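You operate a simulated robot arm through the tools that you are given. There is no shell and no other tool. Be economical: measure what you need, move in short steps, check, and stop when the job is done.

The job below is to be done with a simulated robot arm. You get a single attempt, and the scene is never put back.

TASK
Open the green drawer.

The check looks at the end state, three seconds after you hand in, the way a careful person would. Anything else that was tipped, shoved, dropped, spilled or broken makes it a failure.

THE ROBOT
A 7-joint arm with a two-finger parallel gripper on a trunk, on a base that drives. Base frame: it is fixed to the floor where the robot stands at the start and does not move with it; the origin is under the middle of the robot, x ahead of it, y to its left, z up. Readings come in m, rad, newtons and seconds.
With the tool pointing down near the work surface it reaches from about 0.22 to 0.74 m from the robot's upright axis, wherever it stands. Its first joint turns from -2.897 to 2.897 rad. Places, roughly: green drawer [0.6, 0.1, 0.7]. Payload 1.57 kg.
The TCP is the grasp point between the finger pads, 0.03 m short of the fingertips. In the tool frame z runs along the fingers and y along their closing line. Largest opening 0.11 m; finger width 0.024, thickness 0.012; the body of the gripper, 0.048 by 0.112 m, starts 0.078 m behind the TCP.
Orientation is that of the tool frame in the base frame, as a unit quaternion [x, y, z, w]. With the fingers straight down and closing along the base's y, the tool's x points along the base's -x, its y along +y and its z along -z.

THE INTERFACE
- The arm moves only by the tool servo_tool. Its argument "targets" is one flat list of numbers, 6 for each row, row after row: the shift along the tool's x, y, z in units of 50 mm (1.0 is 50 mm), then the turn, a rotation vector about the tool's x, y, z in units of 5 degrees (1.0 is 5 degrees). In form: [tx, ty, tz, wx, wy, wz, tx, ty, tz, wx, wy, wz, ...]. A call has 1 to 8 rows; each row shifts and turns the commanded pose from where the row before left it, along the tool's axes as they then stand. "hand" is the gripper command, from -1 (shut) to 1 (fully open), values between in proportion, set as the call begins (left out, the last holds). A call with a number of a shift or a turn outside -1 to 1 is refused whole. A row lasts 0.2 s, in which the tool goes at most 0.05 m and 0.15 rad; a call with a longer step from one row to the next is refused whole, and so is a gripper value outside its range. A pose out of reach is approached as far as the arm can. The call stops where the force on the tool passes 40 N (or 10 N more than at its start, if that is more) or the arm is blocked; 0.2 s more then pass. The fingers move at their own pace (about 0.045 m/s each) and stop on an object; they squeeze with about 35 N. The grip force told is the motor's: it shows also when the fingers shut on nothing. Time passes only in rows, and 0.2 s behind the last, so rows that do not move let the fingers close. The reply holds the time, the measured pose of the TCP, the force on the tool along the base axes, the opening and the grip force, in the units named above and with some noise, with the torque about the TCP (base axes, N m) and any sound that the robot's microphone picked up.
- Cameras (640 x 400 px; columns grow to the right, rows downward): "scene" is now at [0.0097, 0.1654, 1.3715]; the picture's right is [0.14, -0.99, 0.00], its down [-0.84, -0.12, -0.52] and it looks along [0.52, 0.07, -0.85] (base axes); focal length 291 px, centre (320, 200). "wrist" rides on the gripper at [0.07, 0.016, -0.141] in the tool frame; the picture's right is [-0.23, 0.97, 0.00], its down [-0.86, -0.20, -0.48] and it looks along [-0.47, -0.11, 0.88] (tool axes); focal length 222 px, centre (320, 200). There is no depth. A picture from a camera that has moved, and an enlarged one, comes with that camera's place and axes in the base frame and with its lens.
- grab_frame(camera): a new picture of that camera. It takes no simulated time.
- raise_lower(by): slides the trunk up (or, below 0, down) by that many m; the arm and the scene camera ride with it, the base frame stays. It gives what a move gives, with no picture.
- base_move(legs): drives the robot by 1 to 6 legs, each [ahead, turn to the left] in m and rad, along the robot's own axes; the way and the turn of a leg run together, so that a leg with both is an arc; at most 1.5 m and 3.142 rad a leg. The arm and the cameras ride along, it lands a little off, and it stops where it bumps. It gives what a move gives.
- head_to(pan, tilt): turns the head with the scene camera to pan (to the left, within 2.705 rad either way) and tilt (down, from -0.506 to 1.204), counted from straight ahead of the robot. It gives what a move gives.
- close_up(camera, box): a new picture of the part [left, top, right, bottom] of that camera's present view, enlarged. It takes no simulated time.
- job_done(): hands the job in; it is judged then, once.

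Go step by step. Nothing tells you exact positions but the pictures and the camera data: compare them with the known pose of the tool, close in by small moves and look again before you grip or let go. The budget is 120 turns and 82 pictures, counting those below and the enlarged ones. Unless the task says otherwise, let go and move clear before handing in, and close with one line.

The tools are called after ">>>" as a command line: name --argument value ..., lists and objects as JSON in quotes. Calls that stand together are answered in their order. servo_tool: Moves the arm, as the interface text tells. Its arguments: {"type":"object","properties":{"targets":{"type":"array","items":{"type":"number"}},"hand":{"type":"number"}},"required":["targets"]} The other tools are called the same way: raise_lower (by) slides the trunk up or down; base_move (legs) drives the base; head_to (pan, tilt) turns the head that bears the scene camera; grab_frame (camera) takes a picture; close_up (camera, box) takes an enlarged picture of a part of a camera's view; job_done () hands the job in.

At the start:

```text
time: 0.0
ee_pos: [0.4997, -0.1197, 0.9036]
tcp_rot: [0.0, 1.0, 0.001, 0.0]
contact_force: [-0.8, 0.5, 0.7]
wrist_torque: [0.03, 0.02, 0.0]
finger_gap: 0.1102
gripper_force: 0.0
trunk travel left (down, up): [-0.325, 0.265]
robot x, y, heading: [0.0014, -0.0032, -0.001]
head pan, tilt: [0.141, 1.023]
```

scene: 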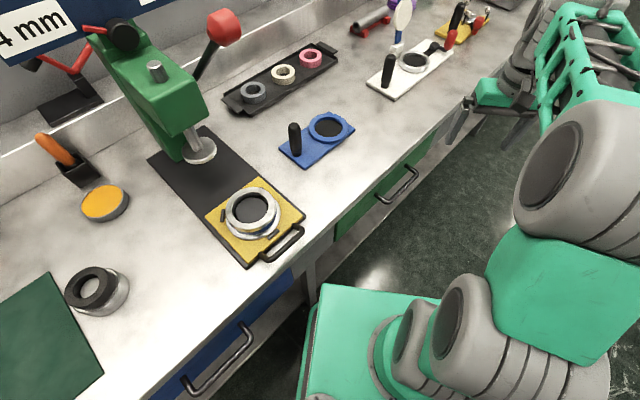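
wrist: 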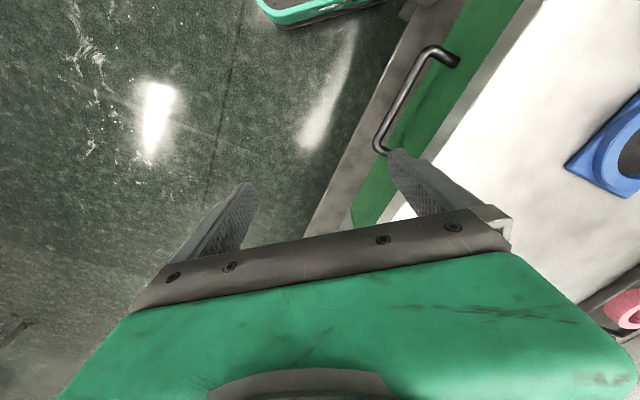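

The green drawer's handle shows in both pictures; triangulated, its bar runs from about (0.445, 0.07) to (0.555, -0.035) at z≈0.70, so the front faces about (-0.7, -0.7). I'll look closer at the handle and its clearance.

>>> close_up --camera "scene" --box '[300, 120, 480, 260]'

>>> close_up --camera "wrist" --box '[300, 0, 540, 220]'

```text
2.86 times, centred on (390, 190) of scene
camera zoom: at [0.0097, 0.1654, 1.3715], right [0.14, -0.99, 0.0], down [-0.84, -0.12, -0.52], along [0.52, 0.07, -0.85], focal length 832 px, centre (120, 229)
```

zoom: 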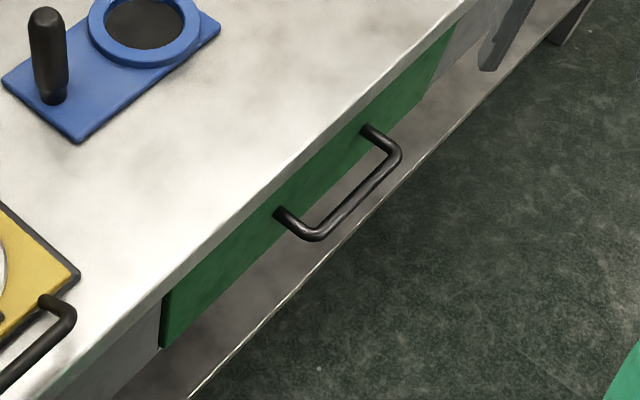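

```text
1.82 times, centred on (420, 110) of wrist
camera zoom: at [0.429, -0.1015, 1.0449], right [0.23, 0.97, 0.0], down [0.86, -0.2, 0.48], along [0.47, -0.11, -0.88], focal length 404 px, centre (138, 364)
```

zoom: 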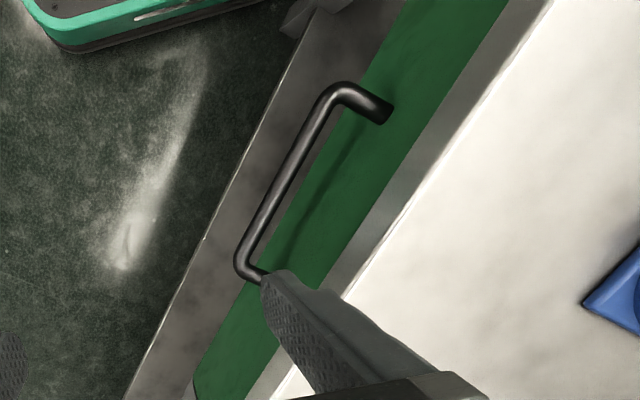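

The bar is at about (0.481, -0.004, 0.717), direction about -37°, and stands roughly 5 cm off the bench edge (top ≈0.785). I'll turn the fingers to straddle it from above, set them half open and hover over the bar.

>>> servo_tool --targets '[0, 0, 0, 0, 0, 0.925, 0, 0, 0, 0, 0, 0.925, 0, 0, 0, 0, 0, 0.925, 0, 0, 0, 0, 0, 0.925, 0, 0, 0, 0, 0, 0.925, 0, 0, 0, 0, 0, 0.925, 0, 0, 0, 0, 0, 0.925, 0, 0, 0, 0, 0, 0.925]' --hand 0

>>> servo_tool --targets '[0.425, 0.4, 0, 0, 0, 0, 0.425, 0.4, 0, 0, 0, 0, 0.425, 0.4, 0, 0, 0, 0, 0.425, 0.4, 0, 0, 0, 0, 0, 0, 0, 0, 0, 0]'

>>> grab_frame --camera "wrist"

>>> grab_frame --camera "scene"

```text
time: 1.8
ee_pos: [0.4983, -0.1196, 0.9035]
tcp_rot: [0.318, 0.948, 0.0, 0.0]
contact_force: [-0.7, -0.1, 0.4]
wrist_torque: [0.0, 0.01, 0.01]
finger_gap: 0.0552
gripper_force: 0.1
trunk travel left (down, up): [-0.325, 0.265]
robot x, y, heading: [0.0009, -0.0014, 0.0]
head pan, tilt: [0.141, 1.023]
```

```text
time: 3.0
ee_pos: [0.4795, -0.0056, 0.9032]
tcp_rot: [0.317, 0.948, 0.0, 0.0]
contact_force: [0.8, -1.6, -0.1]
wrist_torque: [-0.06, 0.01, -0.01]
finger_gap: 0.055
gripper_force: 0.1
trunk travel left (down, up): [-0.325, 0.265]
robot x, y, heading: [0.0007, -0.0007, 0.002]
head pan, tilt: [0.141, 1.023]
```

```text
77 pictures are left
camera wrist: at [0.4332, 0.0523, 1.0447], right [0.77, 0.64, 0.0], down [0.56, -0.67, 0.48], along [0.31, -0.37, -0.88], focal length 222 px, centre (320, 200)
```

wrist: 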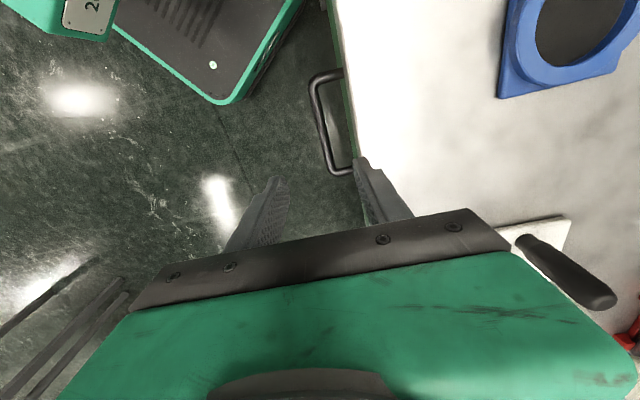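

```text
76 pictures are left
camera scene: at [0.0096, 0.1656, 1.3714], right [0.14, -0.99, 0.0], down [-0.84, -0.12, -0.52], along [0.52, 0.07, -0.85], focal length 291 px, centre (320, 200)
```

scene: 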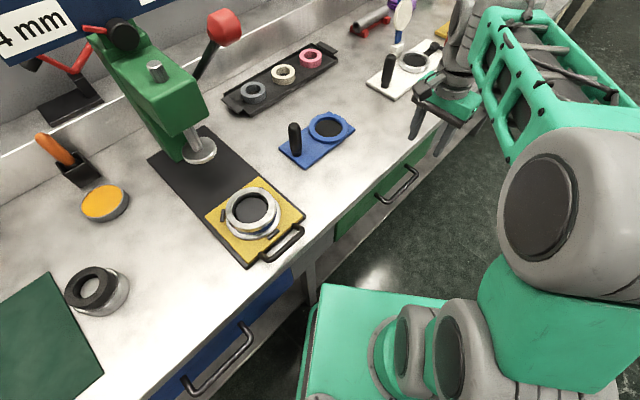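

The gripper is aligned with the bar. I'll narrow the gap a little, go down to just above bench height and look again.

>>> servo_tool --targets '[0, 0, 0.45, 0, 0, 0, 0, 0, 0.45, 0, 0, 0, 0, 0, 0.4, 0, 0, 0, 0, 0, 0, 0, 0, 0]' --hand -0.3

>>> close_up --camera "wrist" --box '[220, 30, 480, 250]'

>>> close_up --camera "scene" --box '[320, 60, 520, 240]'

```text
time: 4.0
ee_pos: [0.4805, -0.0052, 0.8377]
tcp_rot: [0.316, 0.949, 0.0, 0.0]
contact_force: [-0.4, -0.6, 0.5]
wrist_torque: [0.02, 0.05, 0.01]
finger_gap: 0.0385
gripper_force: 0.1
trunk travel left (down, up): [-0.325, 0.265]
robot x, y, heading: [-0.0017, -0.003, 0.001]
head pan, tilt: [0.141, 1.023]
```

```text
1.82 times, centred on (350, 140) of wrist
camera zoom: at [0.4333, 0.0516, 0.9791], right [0.77, 0.64, 0.0], down [0.56, -0.67, 0.48], along [0.31, -0.37, -0.88], focal length 404 px, centre (266, 309)
```

zoom: 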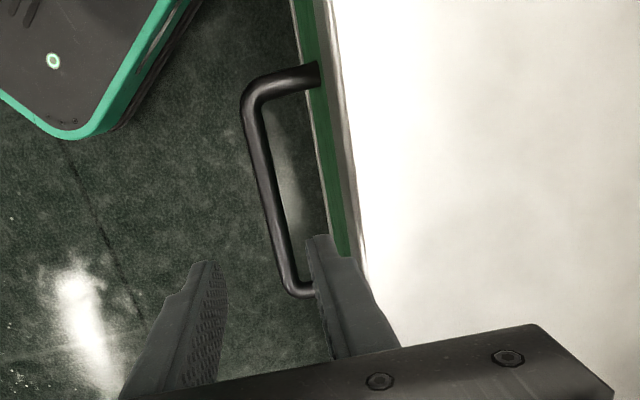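

```text
2.22 times, centred on (420, 150) of scene
camera zoom: at [0.0097, 0.1655, 1.3715], right [0.14, -0.99, 0.0], down [-0.84, -0.12, -0.52], along [0.52, 0.07, -0.85], focal length 647 px, centre (98, 311)
```

zoom: 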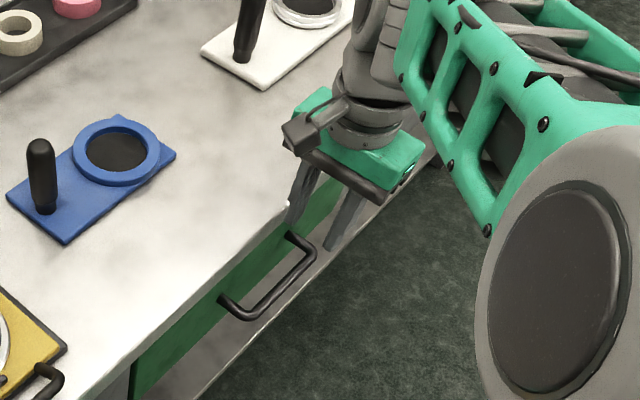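

The bar's centre is about 6 mm further in than the TCP, with about 4 cm between bar and front, so the inner finger fits. I'll shift by that much and lower partway, then check.

>>> servo_tool --targets '[0.16, 0.11, 0, 0, 0, 0, 0, 0, 0.4, 0, 0, 0, 0, 0, 0.4, 0, 0, 0, 0, 0, 0.4, 0, 0, 0, 0, 0, 0, 0, 0, 0]'

>>> close_up --camera "wrist" --box '[220, 30, 480, 250]'

>>> close_up --camera "scene" --box '[350, 110, 480, 220]'

```text
time: 5.2
ee_pos: [0.4783, 0.0048, 0.7767]
tcp_rot: [0.317, 0.948, 0.0, 0.0]
contact_force: [0.1, -0.7, 0.0]
wrist_torque: [-0.03, 0.0, 0.02]
finger_gap: 0.0386
gripper_force: 0.1
trunk travel left (down, up): [-0.325, 0.265]
robot x, y, heading: [0.0015, -0.0009, 0.0]
head pan, tilt: [0.141, 1.023]
```

```text
1.82 times, centred on (350, 140) of wrist
camera zoom: at [0.4309, 0.061, 0.9194], right [0.77, 0.64, 0.0], down [0.56, -0.67, 0.48], along [0.31, -0.37, -0.88], focal length 404 px, centre (266, 309)
```

zoom: 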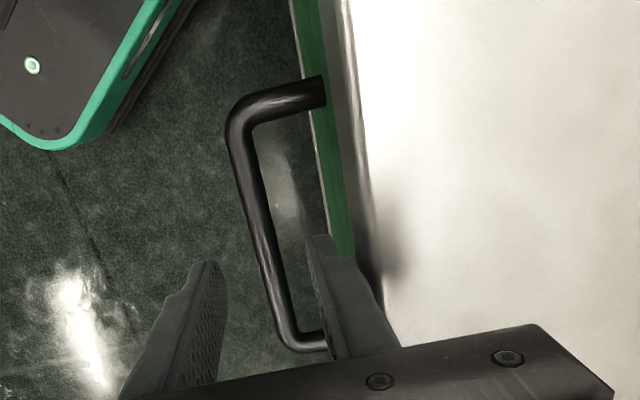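

```text
3.64 times, centred on (415, 165) of scene
camera zoom: at [0.0098, 0.1655, 1.3715], right [0.14, -0.99, 0.0], down [-0.84, -0.12, -0.52], along [0.52, 0.07, -0.85], focal length 1059 px, centre (-26, 327)
```

zoom: 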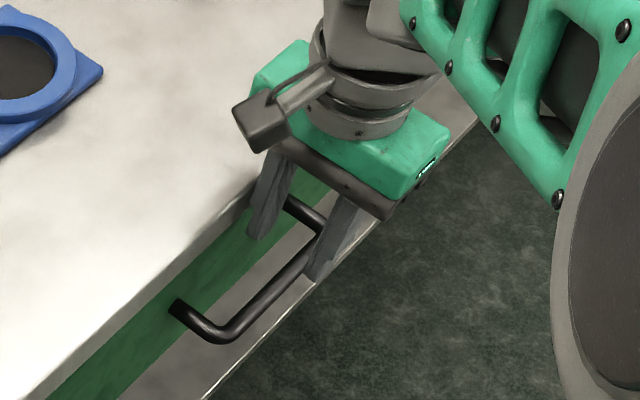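

The fingertips straddle the bar, with the inner one clear of the bench edge. I'll lower the last stretch to about z=0.728.

>>> servo_tool --targets '[0, 0, 0.33, 0, 0, 0, 0, 0, 0.33, 0, 0, 0, 0, 0, 0.3, 0, 0, 0, 0, 0, 0, 0, 0, 0]'

>>> close_up --camera "wrist" --box '[220, 30, 480, 250]'

>>> close_up --camera "scene" --box '[350, 110, 480, 220]'

```text
time: 6.2
ee_pos: [0.4785, 0.0036, 0.7296]
tcp_rot: [0.317, 0.948, 0.0, 0.0]
contact_force: [0.4, 0.3, 0.4]
wrist_torque: [-0.02, -0.01, 0.0]
finger_gap: 0.0388
gripper_force: 0.1
trunk travel left (down, up): [-0.325, 0.265]
robot x, y, heading: [0.0005, 0.0015, 0.006]
head pan, tilt: [0.141, 1.023]
```

```text
1.82 times, centred on (350, 140) of wrist
camera zoom: at [0.4309, 0.0609, 0.8716], right [0.77, 0.64, 0.0], down [0.56, -0.67, 0.48], along [0.31, -0.37, -0.88], focal length 404 px, centre (266, 309)
```

zoom: 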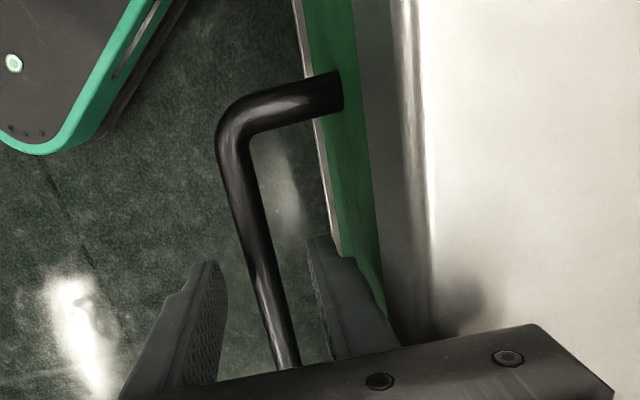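

```text
3.64 times, centred on (415, 165) of scene
camera zoom: at [0.0097, 0.1655, 1.3715], right [0.14, -0.99, 0.0], down [-0.84, -0.12, -0.52], along [0.52, 0.07, -0.85], focal length 1059 px, centre (-26, 327)
```

zoom: 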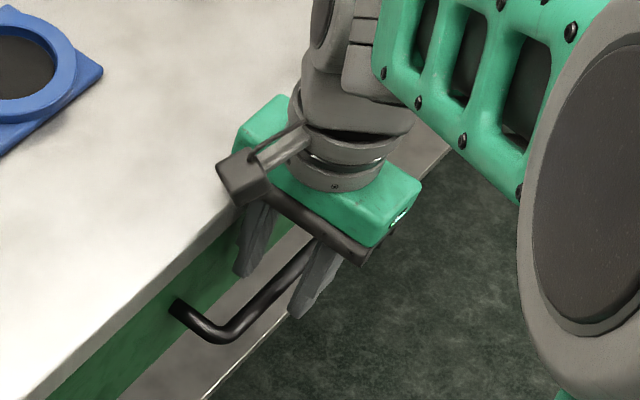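

The bar lies between the fingers and no force shows. I'll close on it.

>>> servo_tool --targets '[0, 0, 0, 0, 0, 0, 0, 0, 0, 0, 0, 0, 0, 0, 0, 0, 0, 0, 0, 0, 0, 0, 0, 0]' --hand -1

```text
time: 7.2
ee_pos: [0.4783, 0.0039, 0.7294]
tcp_rot: [0.317, 0.949, 0.0, 0.0]
contact_force: [-1.3, -4.4, -0.6]
wrist_torque: [-0.16, -0.11, 0.76]
finger_gap: 0.014
gripper_force: 30.6
trunk travel left (down, up): [-0.325, 0.265]
robot x, y, heading: [-0.0023, -0.0014, -0.002]
head pan, tilt: [0.141, 1.023]
```

The fingers hold the bar (gap 14 mm, 31 N). I'll pull gently outward, along tool -y.

>>> servo_tool --targets '[0, -0.2, 0, 0, 0, 0, 0, -0.2, 0, 0, 0, 0, 0, -0.2, 0, 0, 0, 0, 0, -0.2, 0, 0, 0, 0]'

>>> grab_frame --camera "scene"

```text
time: 8.2
ee_pos: [0.4532, -0.028, 0.7303]
tcp_rot: [0.318, 0.948, -0.001, 0.0]
contact_force: [6.3, -6.3, -2.0]
wrist_torque: [-0.12, -0.16, 0.69]
finger_gap: 0.014
gripper_force: 30.2
trunk travel left (down, up): [-0.325, 0.265]
robot x, y, heading: [0.0017, 0.0018, 0.001]
head pan, tilt: [0.141, 1.023]
```

```text
69 pictures are left
camera scene: at [0.0105, 0.165, 1.3715], right [0.14, -0.99, 0.0], down [-0.85, -0.12, -0.52], along [0.52, 0.07, -0.85], focal length 291 px, centre (320, 200)
```

scene: 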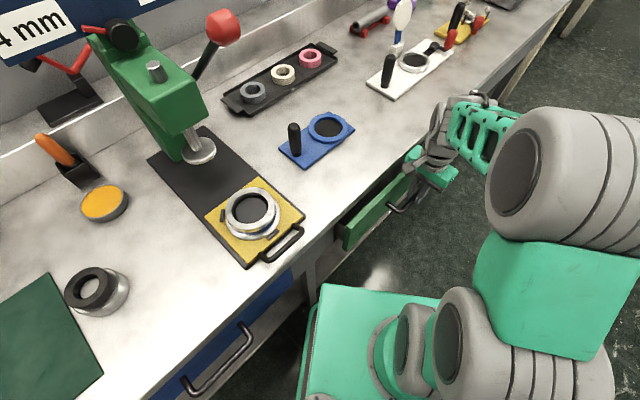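

The drawer slides freely. The small side force and twist suggest its true direction is about 2° off, so I'll correct that and keep pulling.

>>> servo_tool --targets '[-0.04, -0.25, 0, 0, 0, -0.2, -0.03, -0.25, 0, 0, 0, -0.2, 0, -0.3, 0, 0, 0, 0, 0, -0.3, 0, 0, 0, 0, 0, -0.3, 0, 0, 0, 0]'

>>> grab_frame --camera "scene"

```text
time: 9.4
ee_pos: [0.4133, -0.0844, 0.7299]
tcp_rot: [0.3, 0.954, -0.001, -0.002]
contact_force: [-15.8, 11.1, 8.7]
wrist_torque: [0.39, 0.57, -0.73]
finger_gap: 0.0141
gripper_force: 30.0
trunk travel left (down, up): [-0.325, 0.265]
robot x, y, heading: [0.003, -0.0009, -0.002]
head pan, tilt: [0.141, 1.023]
```

```text
68 pictures are left
camera scene: at [0.0079, 0.1665, 1.3713], right [0.14, -0.99, 0.0], down [-0.84, -0.12, -0.52], along [0.52, 0.07, -0.85], focal length 291 px, centre (320, 200)
```

scene: 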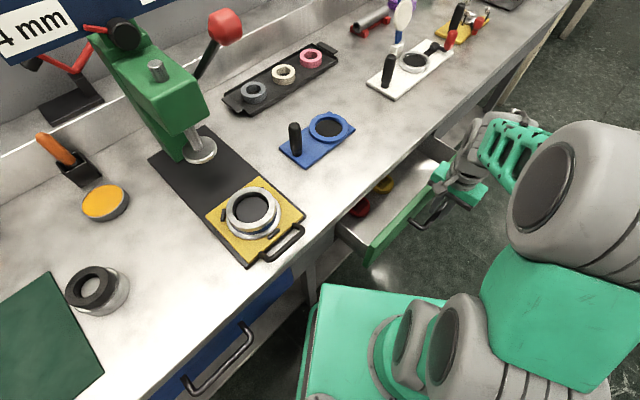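

About 0.11 m open, contents undisturbed, but the correction was a bit too much. I'll take half of it back and keep pulling slowly.

>>> servo_tool --targets '[0.06, -0.2, 0, 0, 0, 0.1, 0.03, -0.25, 0, 0, 0, 0.1, 0, -0.25, 0, 0, 0, 0, 0, -0.25, 0, 0, 0, 0]'

>>> grab_frame --camera "scene"

```text
time: 10.4
ee_pos: [0.3855, -0.1237, 0.7296]
tcp_rot: [0.309, 0.951, -0.001, 0.0]
contact_force: [9.8, -7.6, -17.3]
wrist_torque: [-0.29, -0.38, 0.25]
finger_gap: 0.0138
gripper_force: 30.5
trunk travel left (down, up): [-0.325, 0.265]
robot x, y, heading: [0.0019, 0.0007, 0.002]
head pan, tilt: [0.141, 1.023]
```

```text
67 pictures are left
camera scene: at [0.0114, 0.1647, 1.3714], right [0.14, -0.99, 0.0], down [-0.85, -0.12, -0.52], along [0.51, 0.07, -0.85], focal length 291 px, centre (320, 200)
```

scene: 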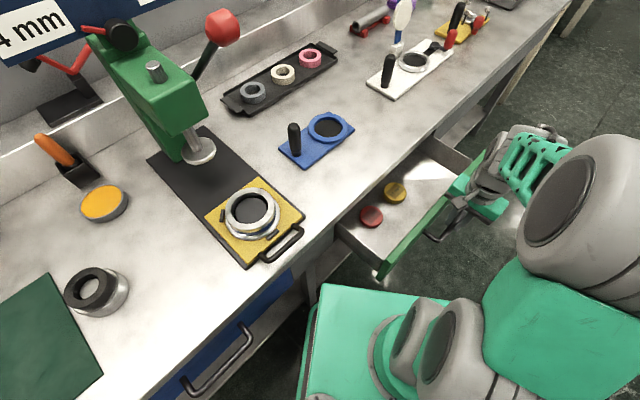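

About 0.16 m open. I'll ease the side load and pull a little further.

>>> servo_tool --targets '[-0.02, -0.2, 0, 0, 0, -0.03, 0, -0.2, 0, 0, 0, 0, 0, -0.2, 0, 0, 0, 0, 0, -0.2, 0, 0, 0, 0, 0, -0.2, 0, 0, 0, 0, 0, 0, 0, 0, 0, 0]'

>>> grab_frame --camera "scene"

```text
time: 11.8
ee_pos: [0.3553, -0.164, 0.7295]
tcp_rot: [0.307, 0.952, 0.0, 0.0]
contact_force: [4.2, -4.7, -10.2]
wrist_torque: [-0.34, -0.42, 0.01]
finger_gap: 0.0139
gripper_force: 30.2
trunk travel left (down, up): [-0.325, 0.265]
robot x, y, heading: [-0.0009, 0.0014, 0.004]
head pan, tilt: [0.141, 1.023]
```

```text
66 pictures are left
camera scene: at [0.0104, 0.1649, 1.3715], right [0.14, -0.99, 0.0], down [-0.85, -0.12, -0.52], along [0.52, 0.07, -0.85], focal length 291 px, centre (320, 200)
```

scene: 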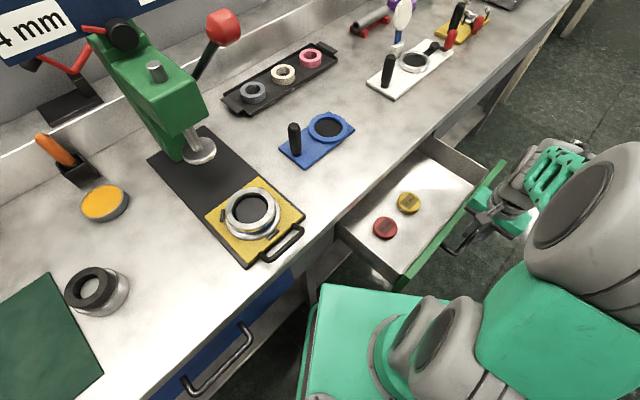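

About 0.21 m open with low forces. I'll add a few more centimetres gently, to be unmistakably open.

>>> servo_tool --targets '[-0.02, -0.15, 0, 0, 0, 0, 0, -0.15, 0, 0, 0, 0, 0, -0.15, 0, 0, 0, 0, 0, -0.15, 0, 0, 0, 0, 0, 0, 0, 0, 0, 0]'

>>> grab_frame --camera "scene"

```text
time: 13.0
ee_pos: [0.3376, -0.1869, 0.7303]
tcp_rot: [0.307, 0.952, 0.0, -0.002]
contact_force: [-6.0, 4.5, -6.1]
wrist_torque: [0.61, 0.8, -0.01]
finger_gap: 0.0139
gripper_force: 30.2
trunk travel left (down, up): [-0.325, 0.265]
robot x, y, heading: [0.002, 0.0021, 0.001]
head pan, tilt: [0.141, 1.023]
```

```text
65 pictures are left
camera scene: at [0.0095, 0.1655, 1.3715], right [0.14, -0.99, 0.0], down [-0.84, -0.12, -0.52], along [0.52, 0.07, -0.85], focal length 291 px, centre (320, 200)
```

scene: 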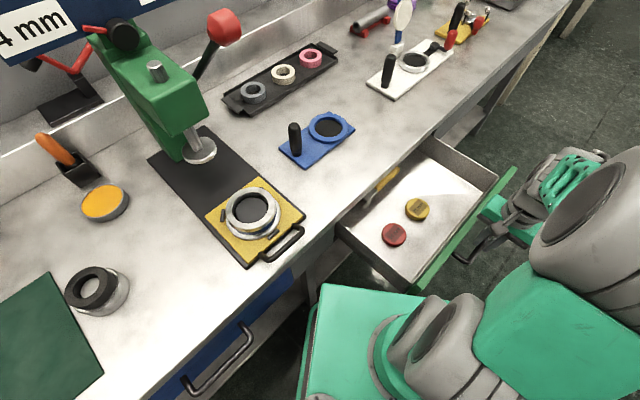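

The drawer is about 0.24 m out with its contents still in it. I'll open the fingers a little and lift straight up.

>>> servo_tool --targets '[0, 0, 0, 0, 0, 0, 0, 0, 0, 0, 0, 0, 0, 0, 0, 0, 0, 0]' --hand -0.3

>>> servo_tool --targets '[0, 0, -0.2, 0, 0, 0, 0, 0, -0.4, 0, 0, 0, 0, 0, -0.6, 0, 0, 0, 0, 0, -0.6, 0, 0, 0, 0, 0, -0.6, 0, 0, 0, 0, 0, -0.4, 0, 0, 0, 0, 0, 0, 0, 0, 0]'

>>> grab_frame --camera "scene"

>>> grab_frame --camera "wrist"

```text
time: 13.8
ee_pos: [0.3394, -0.1899, 0.7302]
tcp_rot: [0.308, 0.951, 0.0, 0.0]
contact_force: [-0.1, -0.4, 0.1]
wrist_torque: [0.01, -0.03, 0.0]
finger_gap: 0.0386
gripper_force: 0.0
trunk travel left (down, up): [-0.325, 0.265]
robot x, y, heading: [0.0016, 0.0046, -0.003]
head pan, tilt: [0.141, 1.023]
```

```text
time: 15.4
ee_pos: [0.3392, -0.1884, 0.8699]
tcp_rot: [0.308, 0.952, 0.0, 0.001]
contact_force: [0.1, 0.2, 0.4]
wrist_torque: [0.02, 0.03, -0.05]
finger_gap: 0.0384
gripper_force: 0.0
trunk travel left (down, up): [-0.325, 0.265]
robot x, y, heading: [0.0018, 0.0018, -0.002]
head pan, tilt: [0.141, 1.023]
```

```text
64 pictures are left
camera scene: at [0.0096, 0.1655, 1.3715], right [0.14, -0.99, 0.0], down [-0.84, -0.12, -0.52], along [0.52, 0.07, -0.85], focal length 291 px, centre (320, 200)
```

scene: 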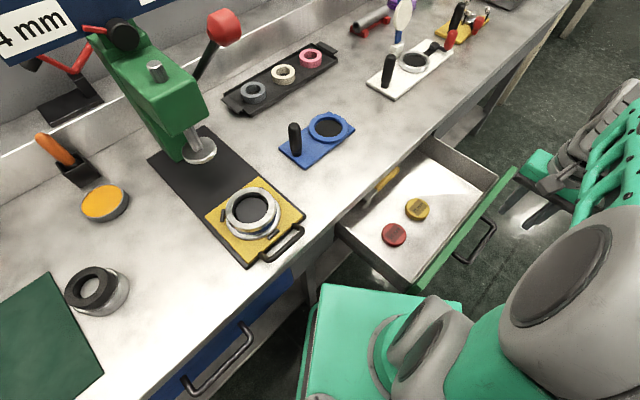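

```text
63 pictures are left
camera wrist: at [0.2912, -0.1324, 1.0125], right [0.75, 0.66, 0.0], down [0.58, -0.66, 0.48], along [0.31, -0.36, -0.88], focal length 222 px, centre (320, 200)
```

wrist: 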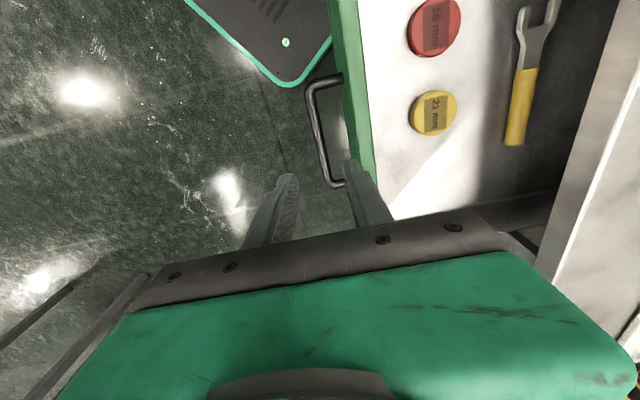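

The drawer stands open, the gripper is clear above it, and nothing else has moved. I'm handing in.

>>> job_done

```text
The job is handed in.
```

The green drawer is open by about 0.24 m, the gripper has let go and is clear above it, and the last pictures show nothing else disturbed.
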